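You operate a simulated robot arm through the tools that you are given. There is no shell and no other tool. Be economical: measure what you need, move in short steps, check, and stop when the job is done.

Carry out the task below with a simulated robot arm. There is one attempt and no reset: what you move stays moved.

TASK
Take the yellow clip and put it on top of the short wooden board.
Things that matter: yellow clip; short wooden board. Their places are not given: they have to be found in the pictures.

It is judged by the outcome, as a careful person would: the job done as asked, and still so three seconds after it is handed in. It fails if anything else is knocked over, pushed out of place, dropped, spilled or broken.

THE ROBOT
A 7-joint arm with a two-finger parallel gripper, fixed in place. Base frame: the origin is at the foot of the arm, x ahead of it, y to its left, z up; the work surface is at about z = 0. Lengths are in mm, angles in degrees, forces in N, time in s.
With the tool pointing down near the work surface it reaches from about 220 to 580 mm from the base axis. Its first joint turns from -66.0 to 66.0 degrees. Payload 2.5 kg.
Tool frame: the origin (TCP) lies between the finger pads and is the grasp point; the fingertips stand 23 mm ahead of it; z points along the fingers, y is the line along which they close. The gripper opens to 94 mm. The fingers are 38 mm wide and 10 mm thick; the gripper's body (54 by 96 mm) begins 39 mm behind the TCP.
Orientation is that of the tool frame in the base frame, as a unit quaternion [w, x, y, z]. With the fingers straight down and closing along the base's y, the tool's x points along the base's -x, its y along +y and its z along -z.

THE INTERFACE
- The arm moves only by the tool nudge_tool. Its argument "motion" is a list of rows, each a list of 6 numbers: the shift along the tool's x, y, z in mm, then the turn, a rotation vector about the tool's x, y, z in degrees. In form: [[tx, ty, tz, ax, ay, az], ...]. A call has 1 to 12 rows; each row shifts and turns the commanded pose from where the row before left it, along the tool's axes as they then stand. "grip" is the gripper command, from -1 (shut) to 1 (fully open), values between in proportion, set as the call begins (left out, the last holds). A row lasts 0.2 s, in which the tool goes at most 50 mm and 8.6 degrees; a call with a longer step from one row to the next is refused whole, and so is a gripper value outside its range. A pose out of reach is approached as far as the arm can. The call stops where the force on the tool passes 40 N (or 10 N more than at its start, if that is more) or the arm is blocked; 0.2 s more then pass. The fingers move at their own pace (about 108 mm/s each) and stop on an object; they squeeze with about 43 N. The grip force told is the motor's: it shows also when the fingers shut on nothing. Time passes only in rows, and 0.2 s behind the last, so rows that do not move let the fingers close. It gives the time, the measured TCP pose, the force on the tool (base axes), the opening and the grip force at its end, in the units of the frame above (readings bear some noise), and new pictures: "pictures" is both (left out), scene, wrist or none.
- Cameras (640 x 400 px; columns grow to the right, rows downward): "scene" is fixed at [123.4, -407.2, 542.6]; the picture's right is [0.81, -0.59, 0.00], its down [-0.34, -0.47, -0.81] and it looks along [0.48, 0.66, -0.58] (base axes); focal length 336 px, centre (320, 200). "wrist" rides on the gripper at [-39, 0, -44] in the tool frame; the picture's right is [0.00, -1.00, 0.00], its down [0.97, 0.00, -0.24] and it looks along [0.24, 0.00, 0.97] (tool axes); focal length 218 px, centre (320, 200).
- measure_at(camera, pixels): for up to 12 pixels [column, row] of the newest picture of that camera ("zoom" is the newest enlarged one), the place [x, y, z] in the base frame of the surface seen there, good to about 2 mm. No time passes.
- enlarge(camera, box): a new picture of the part [left, top, right, bottom] of that camera's present view, enlarged. No time passes.
- job_done(): hands the job in; it is judged then, once.

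Work in short steps. Measure before you move; look again where a grasp or a placing could have gone wrong, and mend it. You have 60 turns and 120 pictures in all, the two below and enlarged ones among them. Open the gripper and draw the arm clear of the work before you hand the job in, unless the task says otherwise; then end with one line.

The tools are called after ">>>" as name(argument=value, ...) on one line, values as JSON. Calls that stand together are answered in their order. nudge_tool: Moves the arm, as the interface text tells. Its arguments: {"type":"object","properties":{"motion":{"type":"array","items":{"type":"array","items":{"type":"number"}}},"grip":{"type":"number"},"pictures":{"type":"string","enum":["both","scene","wrist","none"]}},"required":["motion"]} The other tools are called the same way: measure_at (camera, pixels) gives the place of the surface under pixels of a picture; enlarge (camera, box) takes an enlarged picture of a part of a camera's view; job_done () hands the job in.

At the start:

```text
t: 0.0
position: [402.3, -33.6, 252.5]
tool_rot: [-0.001, 0.0, 1.0, 0.0]
wrist_force: [0.2, -1.1, 0.0]
gripper_width: 93.9
finger_force: 0.0
```

scene: 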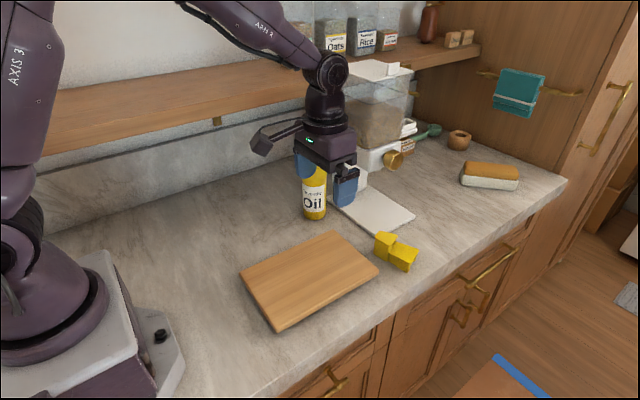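
wrist: 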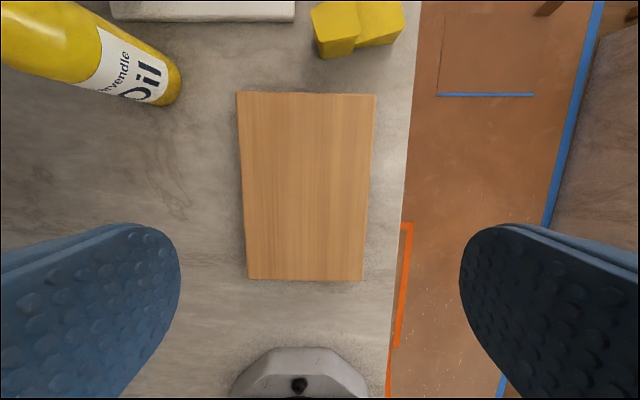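

The yellow clip is near scene (396,252), and the short board near (308,278). I'll enlarge and measure both.

>>> enlarge(camera="scene", box=[340, 210, 440, 290])

>>> measure_at(camera="scene", pixels=[[242, 273], [333, 232], [378, 272], [278, 330], [308, 278], [380, 240], [395, 238], [417, 250], [405, 257], [390, 255], [376, 256], [405, 271]])

>>> measure_at(camera="wrist", pixels=[[312, 8], [350, 3], [400, 3], [402, 38], [358, 42], [322, 57], [335, 20], [380, 20], [375, 94], [238, 94], [362, 280], [248, 280]])

```text
5.00 times, centred on (390, 250) of scene
```

zoom: 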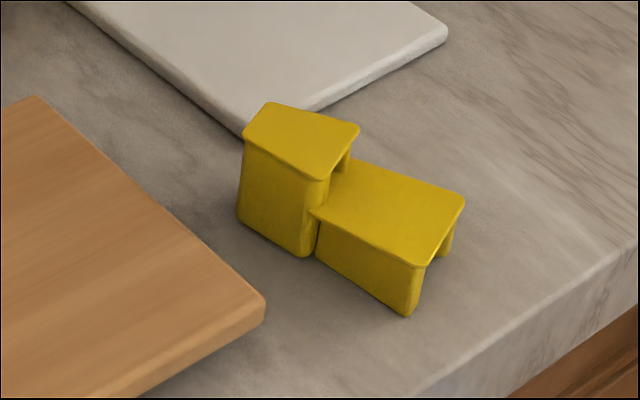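

```text
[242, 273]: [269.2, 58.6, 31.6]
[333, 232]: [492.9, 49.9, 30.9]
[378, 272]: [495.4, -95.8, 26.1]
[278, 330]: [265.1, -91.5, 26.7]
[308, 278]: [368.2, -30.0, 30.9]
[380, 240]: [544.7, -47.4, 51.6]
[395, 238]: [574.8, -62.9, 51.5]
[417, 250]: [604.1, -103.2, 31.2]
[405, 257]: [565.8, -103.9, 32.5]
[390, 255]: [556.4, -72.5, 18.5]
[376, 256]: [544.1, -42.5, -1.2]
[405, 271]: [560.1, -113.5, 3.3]
```

```text
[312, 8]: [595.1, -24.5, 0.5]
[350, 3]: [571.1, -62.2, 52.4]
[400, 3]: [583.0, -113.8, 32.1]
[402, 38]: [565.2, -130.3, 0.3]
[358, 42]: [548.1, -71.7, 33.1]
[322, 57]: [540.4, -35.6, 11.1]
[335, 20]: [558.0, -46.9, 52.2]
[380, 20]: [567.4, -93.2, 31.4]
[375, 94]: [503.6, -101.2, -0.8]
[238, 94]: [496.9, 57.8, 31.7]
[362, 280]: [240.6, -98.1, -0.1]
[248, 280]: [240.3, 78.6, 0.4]
```

The clip is a stepped block with a tall part at about z=52 and a low part at about z=32. I'll measure its top corners in the zoom.

>>> measure_at(camera="zoom", pixels=[[247, 132], [268, 105], [356, 126], [322, 176], [300, 140], [318, 212], [357, 163], [460, 197], [417, 262], [390, 208], [440, 30], [240, 128]])

>>> enlarge(camera="wrist", box=[280, 0, 440, 100])

```text
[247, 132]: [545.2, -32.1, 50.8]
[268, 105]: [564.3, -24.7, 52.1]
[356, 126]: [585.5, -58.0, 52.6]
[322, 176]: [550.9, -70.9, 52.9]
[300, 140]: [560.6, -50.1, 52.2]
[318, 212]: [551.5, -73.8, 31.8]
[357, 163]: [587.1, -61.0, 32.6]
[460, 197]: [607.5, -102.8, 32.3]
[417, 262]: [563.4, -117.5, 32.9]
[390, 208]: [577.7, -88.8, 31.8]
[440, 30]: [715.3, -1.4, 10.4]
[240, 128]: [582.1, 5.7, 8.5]
```

```text
4.00 times, centred on (360, 50) of wrist
```

zoom: 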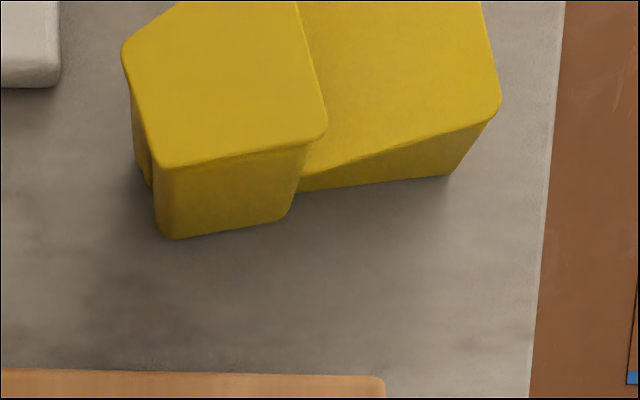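

I'll move over the clip, staying at height, to see it from above.

>>> nudge_tool(motion=[[-35, -7, 0, 0, 0, 0], [-35, -7, 0, 0, 0, 0], [-35, -7, 0, 0, 0, 0], [-35, -6, 0, 0, 0, 0], [0, 0, 0, 0, 0, 0]], grip=1)

```text
t: 1.2
position: [542.6, -60.7, 252.5]
tool_rot: [0.0, 0.0, 1.0, 0.001]
wrist_force: [0.6, 0.2, -0.9]
gripper_width: 94.0
finger_force: 0.0
```

scene: 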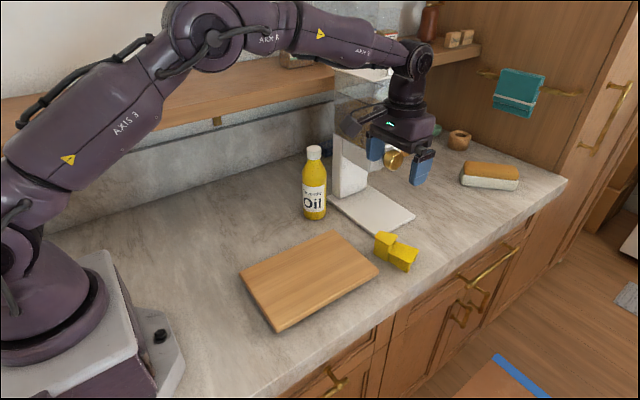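
wrist: 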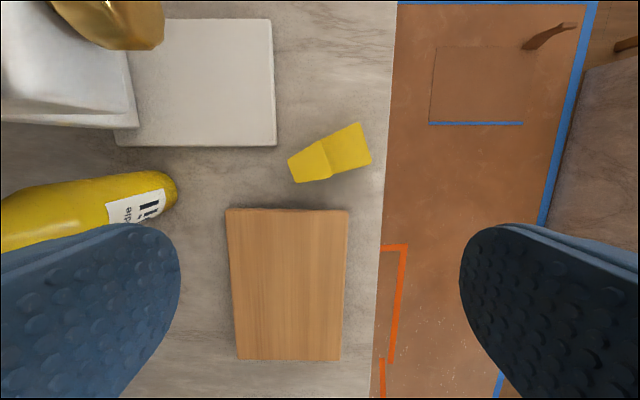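

>>> enlarge(camera="wrist", box=[266, 100, 394, 180])

>>> measure_at(camera="wrist", pixels=[[276, 145], [276, 90], [386, 150], [388, 120], [228, 208], [349, 210]])

```text
5.00 times, centred on (330, 140) of wrist
```

zoom: 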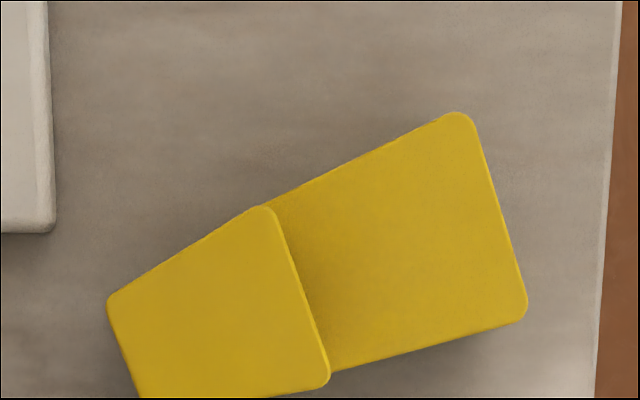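

```text
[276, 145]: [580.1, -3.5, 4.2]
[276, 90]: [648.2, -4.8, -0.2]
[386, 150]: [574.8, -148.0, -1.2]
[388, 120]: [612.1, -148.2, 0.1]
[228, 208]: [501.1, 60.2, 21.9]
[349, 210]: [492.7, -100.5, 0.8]
```

>>> enlarge(camera="wrist", box=[266, 112, 394, 192])

>>> measure_at(camera="zoom", pixels=[[112, 356], [150, 345], [265, 270], [285, 265], [455, 176], [520, 370], [335, 427], [322, 440], [145, 460], [120, 372], [285, 278], [465, 185]])

```text
5.00 times, centred on (330, 152) of wrist
```

zoom: 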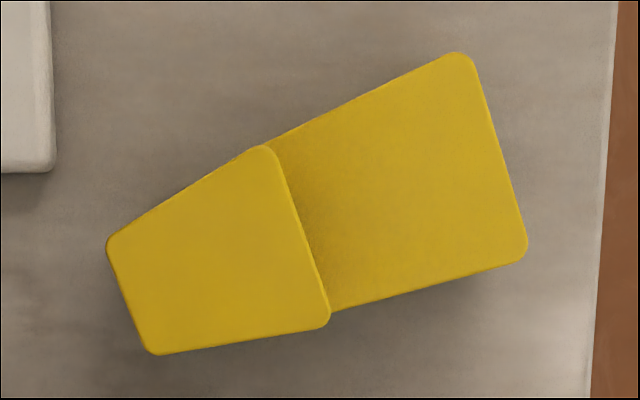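

```text
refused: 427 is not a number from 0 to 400
```

>>> measure_at(camera="zoom", pixels=[[112, 242], [265, 152], [325, 322], [153, 349], [280, 152], [455, 58], [470, 66], [522, 250], [508, 264], [338, 306], [220, 250], [400, 180]])

```text
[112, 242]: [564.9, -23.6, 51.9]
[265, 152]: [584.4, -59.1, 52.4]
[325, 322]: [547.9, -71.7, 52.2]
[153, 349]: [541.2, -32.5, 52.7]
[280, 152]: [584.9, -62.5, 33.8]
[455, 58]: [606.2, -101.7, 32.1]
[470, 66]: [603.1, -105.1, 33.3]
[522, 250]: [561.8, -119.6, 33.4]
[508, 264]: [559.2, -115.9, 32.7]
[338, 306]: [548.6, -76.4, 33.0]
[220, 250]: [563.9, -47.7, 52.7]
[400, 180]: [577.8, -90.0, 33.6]
```

The clip's axis is about 20° off the base -y, with slightly tapered sides 38–45 mm apart. I'll centre at (567,-67) and turn 70° about tool z so the fingers close across it, with the opening cut to about 70 mm.

>>> nudge_tool(motion=[[-24.4, -6.3, 0, 0, 0, 0], [0, 0, 0, 0, 0, 7.8], [0, 0, 0, 0, 0, 7.8], [0, 0, 0, 0, 0, 7.8], [0, 0, 0, 0, 0, 7.8], [0, 0, 0, 0, 0, 7.8], [0, 0, 0, 0, 0, 7.8], [0, 0, 0, 0, 0, 7.8], [0, 0, 0, 0, 0, 7.8], [0, 0, 0, 0, 0, 7.6], [0, 0, 45, 0, 0, 0], [0, 0, 45, 0, 0, 0]], grip=0.55)

```text
t: 3.8
position: [566.8, -65.6, 161.4]
tool_rot: [0.001, 0.573, 0.819, 0.0]
wrist_force: [0.7, 0.0, -1.0]
gripper_width: 72.6
finger_force: 0.0
```

scene: 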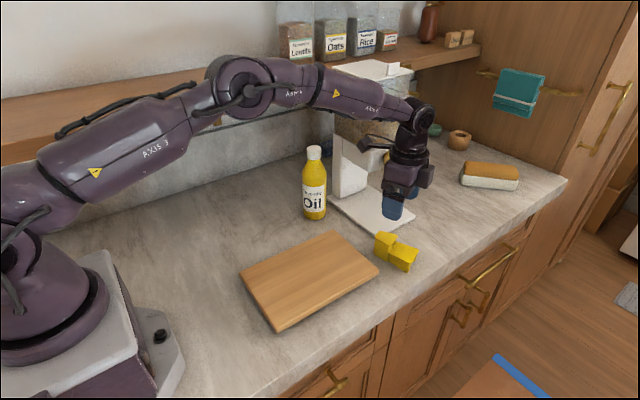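
wrist: 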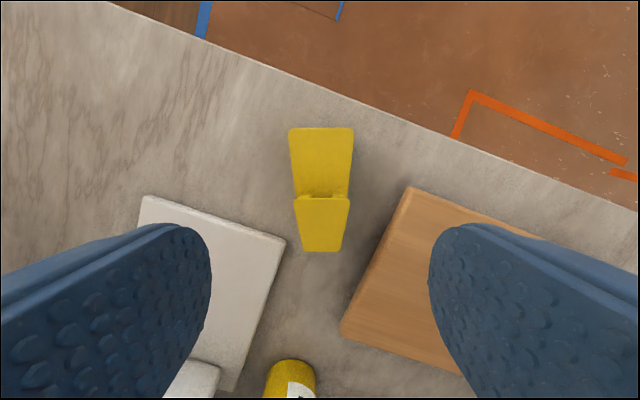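

Alignment looks right: the clip is centred and upright at (322,190). Lowering to about z=75 and checking.

>>> nudge_tool(motion=[[0, 0, 30, 0, 0, 0], [0, 0, 30, 0, 0, 0], [0, 0, 26, 0, 0, 0], [0, 0, 0, 0, 0, 0]])

```text
t: 4.8
position: [566.6, -66.3, 76.2]
tool_rot: [0.0, 0.574, 0.819, 0.0]
wrist_force: [0.3, -0.1, -0.1]
gripper_width: 72.9
finger_force: 0.1
```

scene: 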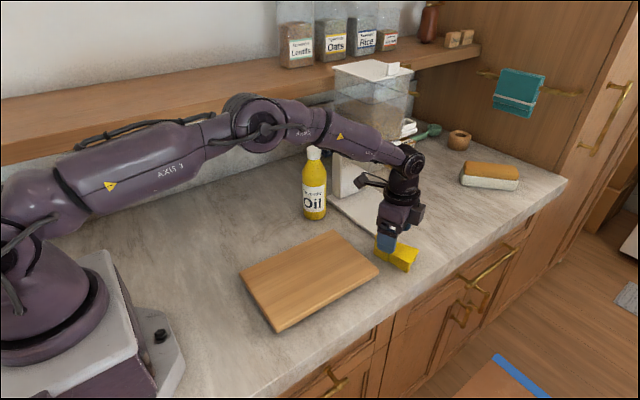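
wrist: 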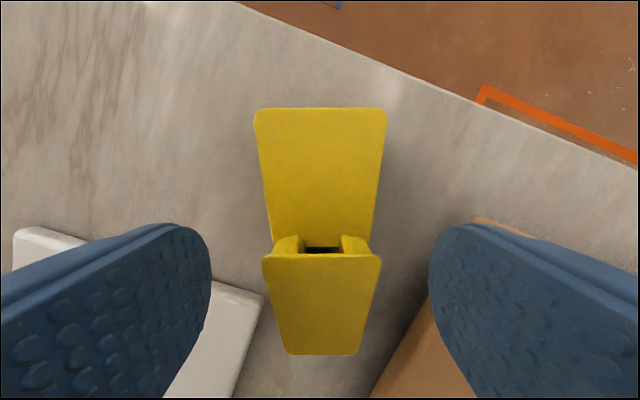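

Clip is centred between the fingers and the gaps to slab and board are clear. Lowering to z≈28.

>>> nudge_tool(motion=[[0, 0, 20, 0, 0, 0], [0, 0, 18, 0, 0, 0], [0, 0, 10, 0, 0, 0], [0, 0, 0, 0, 0, 0]])

```text
t: 5.8
position: [564.9, -65.0, 28.3]
tool_rot: [0.0, 0.573, 0.819, -0.001]
wrist_force: [-0.1, 0.4, 0.4]
gripper_width: 73.0
finger_force: 0.1
```

scene: 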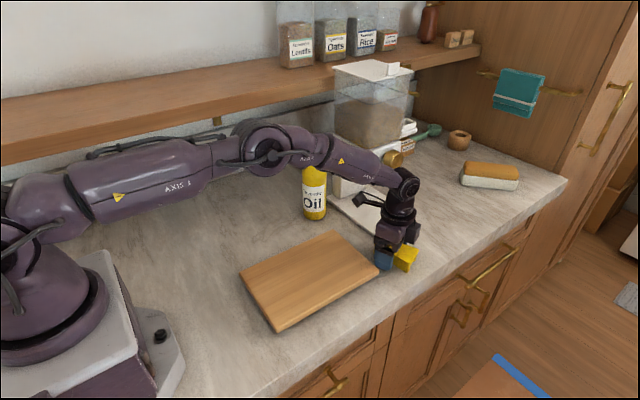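
wrist: 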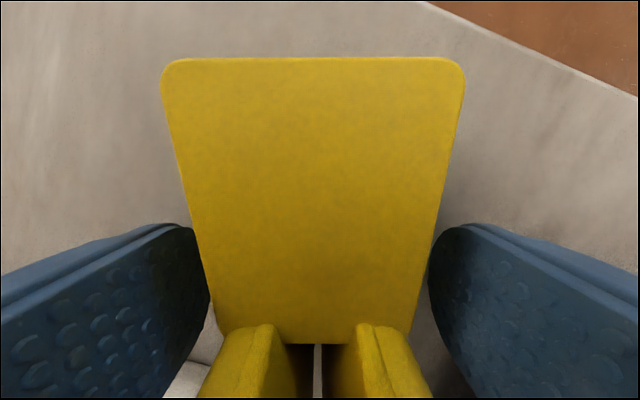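

No contact and well aligned; closing the gripper.

>>> nudge_tool(motion=[[0, 0, 0, 0, 0, 0], [0, 0, 0, 0, 0, 0], [0, 0, 0, 0, 0, 0], [0, 0, 0, 0, 0, 0]], grip=-1)

```text
t: 6.8
position: [565.3, -64.8, 28.5]
tool_rot: [0.0, 0.574, 0.819, 0.0]
wrist_force: [0.2, -0.2, 0.5]
gripper_width: 27.1
finger_force: 43.1
```

scene: 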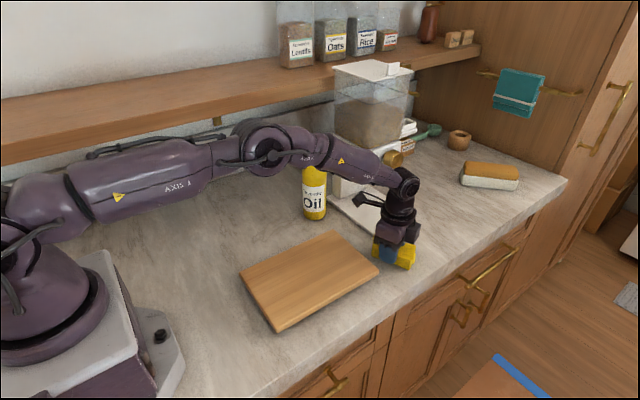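
wrist: 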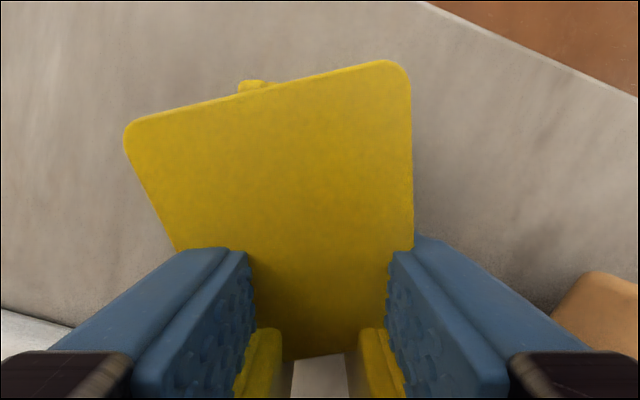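

The grip holds at 27 mm, although the clip yawed and slid slightly. I'll lift gently and check.

>>> nudge_tool(motion=[[0, 0, -10, 0, 0, 0], [0, 0, -15, 0, 0, 0], [0, 0, -20, 0, 0, 0], [0, 0, -25, 0, 0, 0], [0, 0, 0, 0, 0, 0]])

>>> enlarge(camera="scene", box=[340, 170, 460, 290])

```text
t: 8.0
position: [567.3, -66.4, 99.2]
tool_rot: [0.0, 0.573, 0.819, 0.0]
wrist_force: [0.5, -0.2, -0.5]
gripper_width: 27.0
finger_force: 42.8
```

scene: 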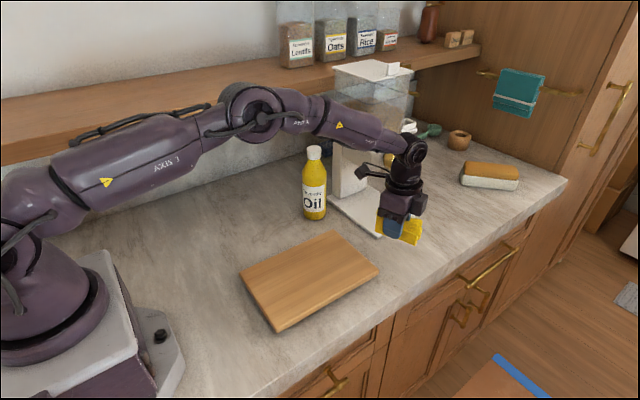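
wrist: 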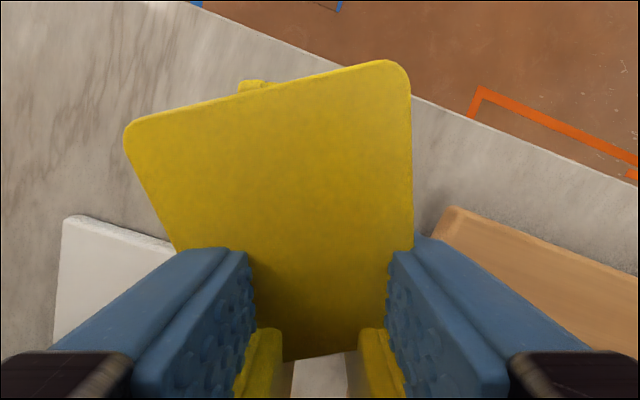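

```text
3.33 times, centred on (400, 230) of scene
```

zoom: 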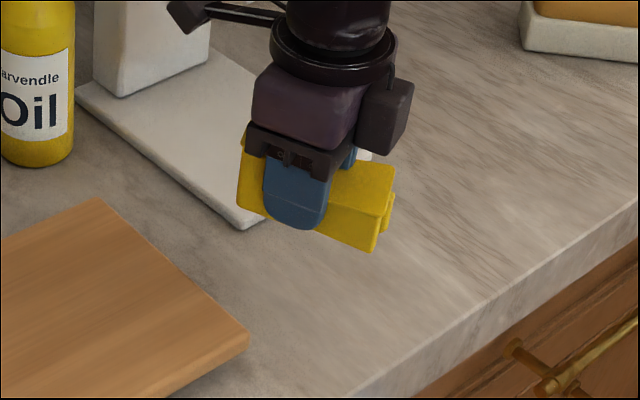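

Held firmly and lifted level. Carrying it over the board centre, to TCP about (385,-10), at slightly greater height.

>>> nudge_tool(motion=[[0, 0, -15, 0, 0, 0], [19.1, -25.3, 0, 0, 0, 0], [19.1, -25.3, 0, 0, 0, 0], [19.1, -25.3, 0, 0, 0, 0], [19.1, -25.3, 0, 0, 0, 0], [19.1, -25.3, 0, 0, 0, 0], [19.1, -25.3, 0, 0, 0, 0], [0, 0, 0, 0, 0, 0]])

```text
t: 9.8
position: [385.9, -10.8, 113.4]
tool_rot: [0.0, 0.573, 0.819, 0.0]
wrist_force: [-0.5, -0.9, -0.3]
gripper_width: 27.2
finger_force: 42.8
```

scene: 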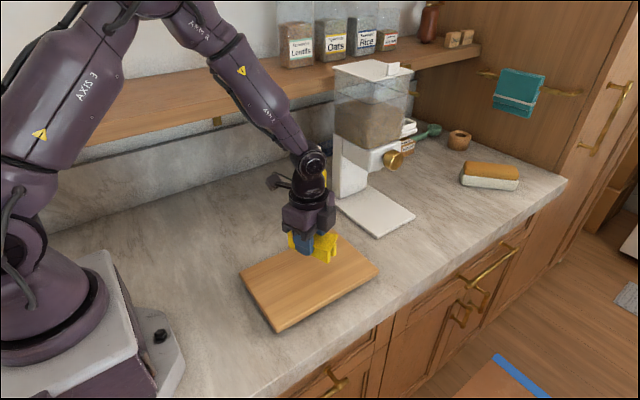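
wrist: 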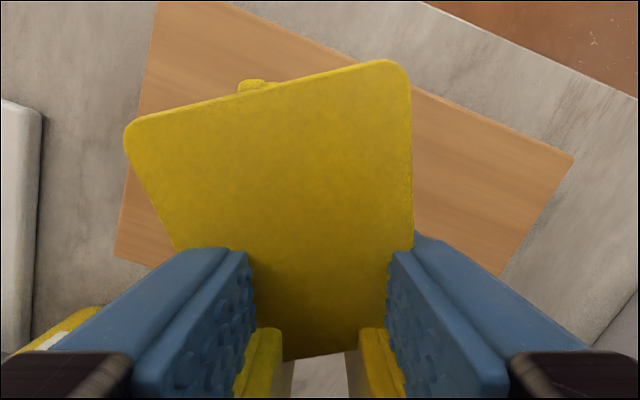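

Above the board. Contact is expected at TCP z≈60, so I'm lowering to about 63.

>>> nudge_tool(motion=[[0, 0, 20, 0, 0, 0], [0, 0, 18, 0, 0, 0], [0, 0, 12, 0, 0, 0], [0, 0, 0, 0, 0, 0]])

>>> enlarge(camera="scene", box=[260, 200, 380, 300])

```text
t: 10.8
position: [385.2, -10.8, 64.4]
tool_rot: [0.0, 0.573, 0.819, -0.001]
wrist_force: [-0.3, 0.3, -1.0]
gripper_width: 27.1
finger_force: 43.7
```

scene: 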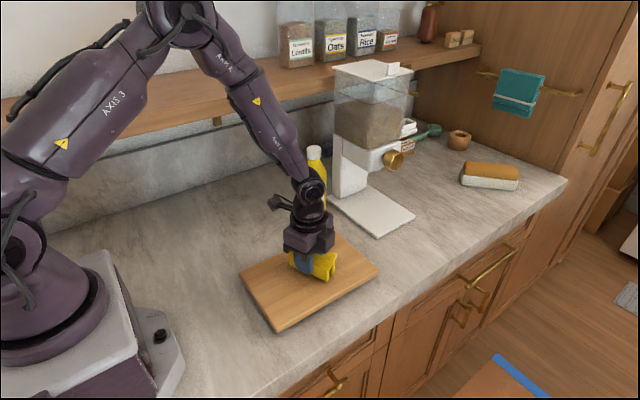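
wrist: 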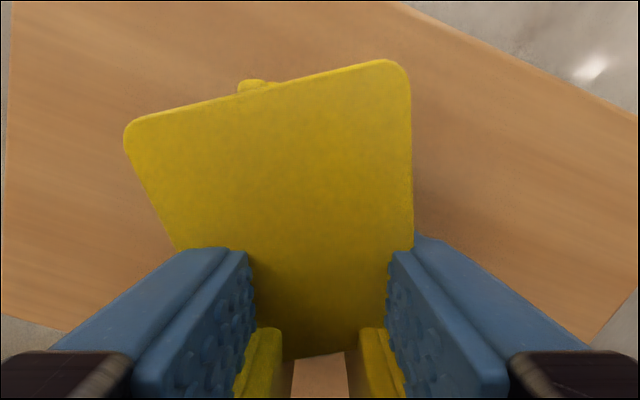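

```text
4.00 times, centred on (320, 250) of scene
```

zoom: 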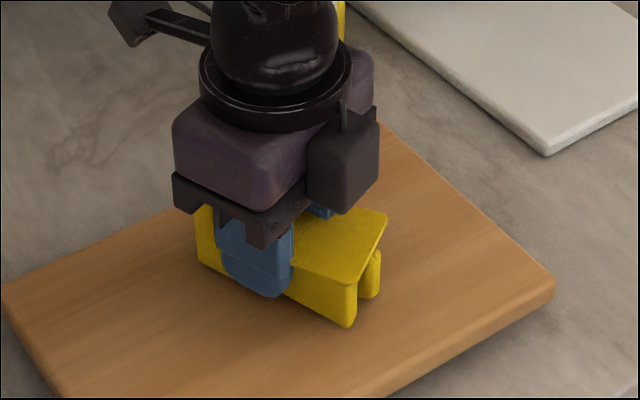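

Almost down. Small steps to contact, watching the force.

>>> nudge_tool(motion=[[0, 0, 1.5, 0, 0, 0], [0, 0, 1.5, 0, 0, 0], [0, 0, 0, 0, 0, 0]], pictures="none")

```text
t: 11.6
position: [385.3, -12.1, 60.1]
tool_rot: [0.001, 0.573, 0.82, 0.001]
wrist_force: [-0.1, 0.3, -0.8]
gripper_width: 27.1
finger_force: 42.7
```

>>> nudge_tool(motion=[[0, 0, 0.7, 0, 0, 0], [0, 0, 0, 0, 0, 0]], pictures="none")

```text
t: 12.2
position: [385.9, -10.2, 59.8]
tool_rot: [0.0, 0.574, 0.819, 0.0]
wrist_force: [-3.0, -0.2, 8.4]
gripper_width: 27.3
finger_force: 42.9
```

Contact at 8.4 N upward. Releasing.

>>> nudge_tool(motion=[[0, 0, 0, 0, 0, 0], [0, 0, 0, 0, 0, 0], [0, 0, 0, 0, 0, 0]], grip=0.5)

```text
t: 13.0
position: [385.0, -10.8, 60.0]
tool_rot: [0.0, 0.575, 0.818, 0.0]
wrist_force: [0.1, -1.0, -0.3]
gripper_width: 70.4
finger_force: 0.0
```

scene: 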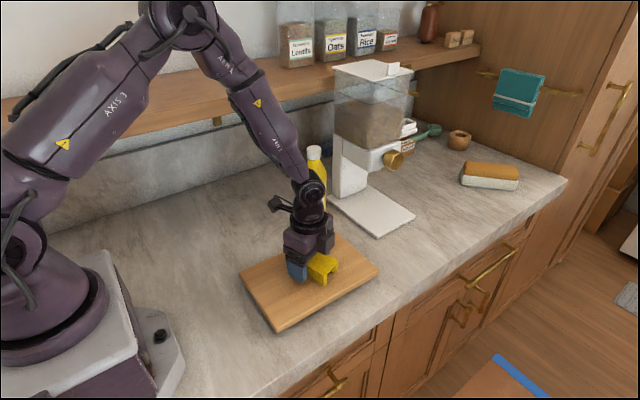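
wrist: 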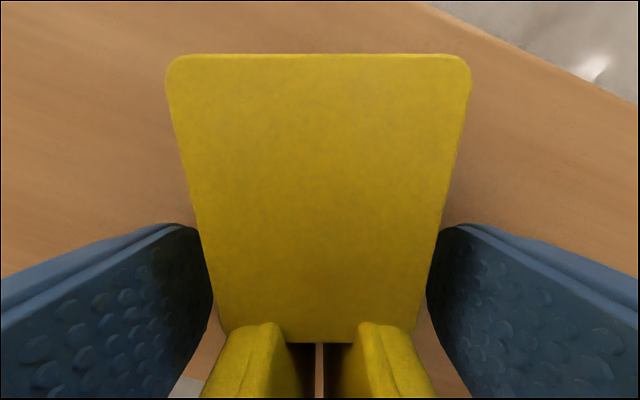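

The clip sprang back and stands on the board. Drawing straight up.

>>> nudge_tool(motion=[[0, 0, -10, 0, 0, 0], [0, 0, -25, 0, 0, 0], [0, 0, -40, 0, 0, 0], [0, 0, -45, 0, 0, 0], [0, 0, -45, 0, 0, 0], [0, 0, -25, 0, 0, 0], [30, 0, 0, 0, 0, 0], [40, 0, 0, 0, 0, 0], [40, 0, 0, 0, 0, 0], [0, 0, 0, 0, 0, 0]])

>>> enlarge(camera="scene", box=[230, 200, 390, 340])

```text
t: 15.2
position: [346.9, 92.6, 249.1]
tool_rot: [0.0, 0.574, 0.819, 0.0]
wrist_force: [-0.7, 0.2, -0.4]
gripper_width: 70.2
finger_force: 0.1
```

scene: 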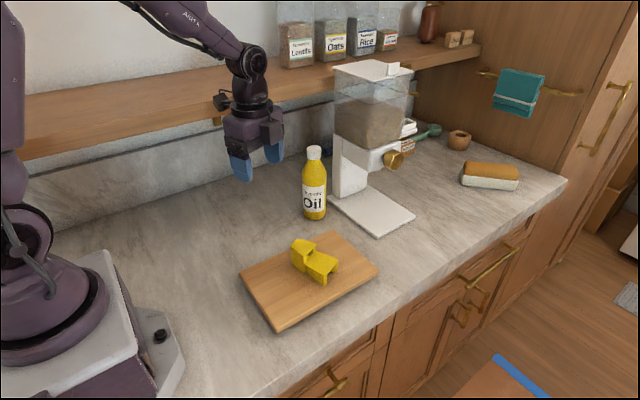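
wrist: 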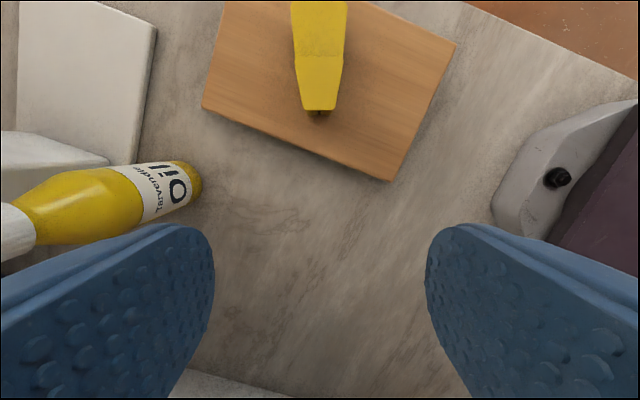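

```text
2.86 times, centred on (310, 270) of scene
```

zoom: 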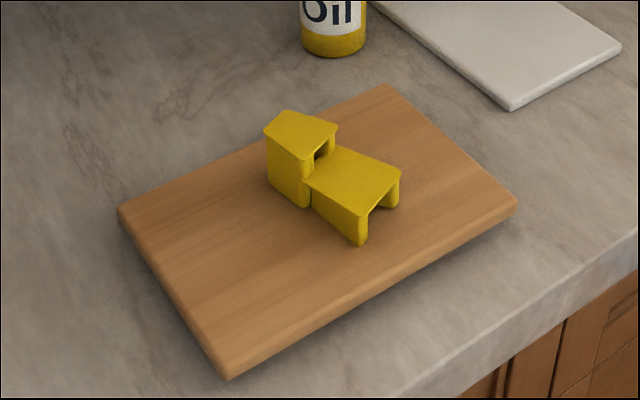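

The clip stands upright in the middle of the board, nothing else has moved, and the arm is clear. Handing in.

>>> job_done()

```text
The job is handed in.
```

The yellow clip is on top of the short wooden board, near the middle; nothing else was moved, and the arm is open and clear.
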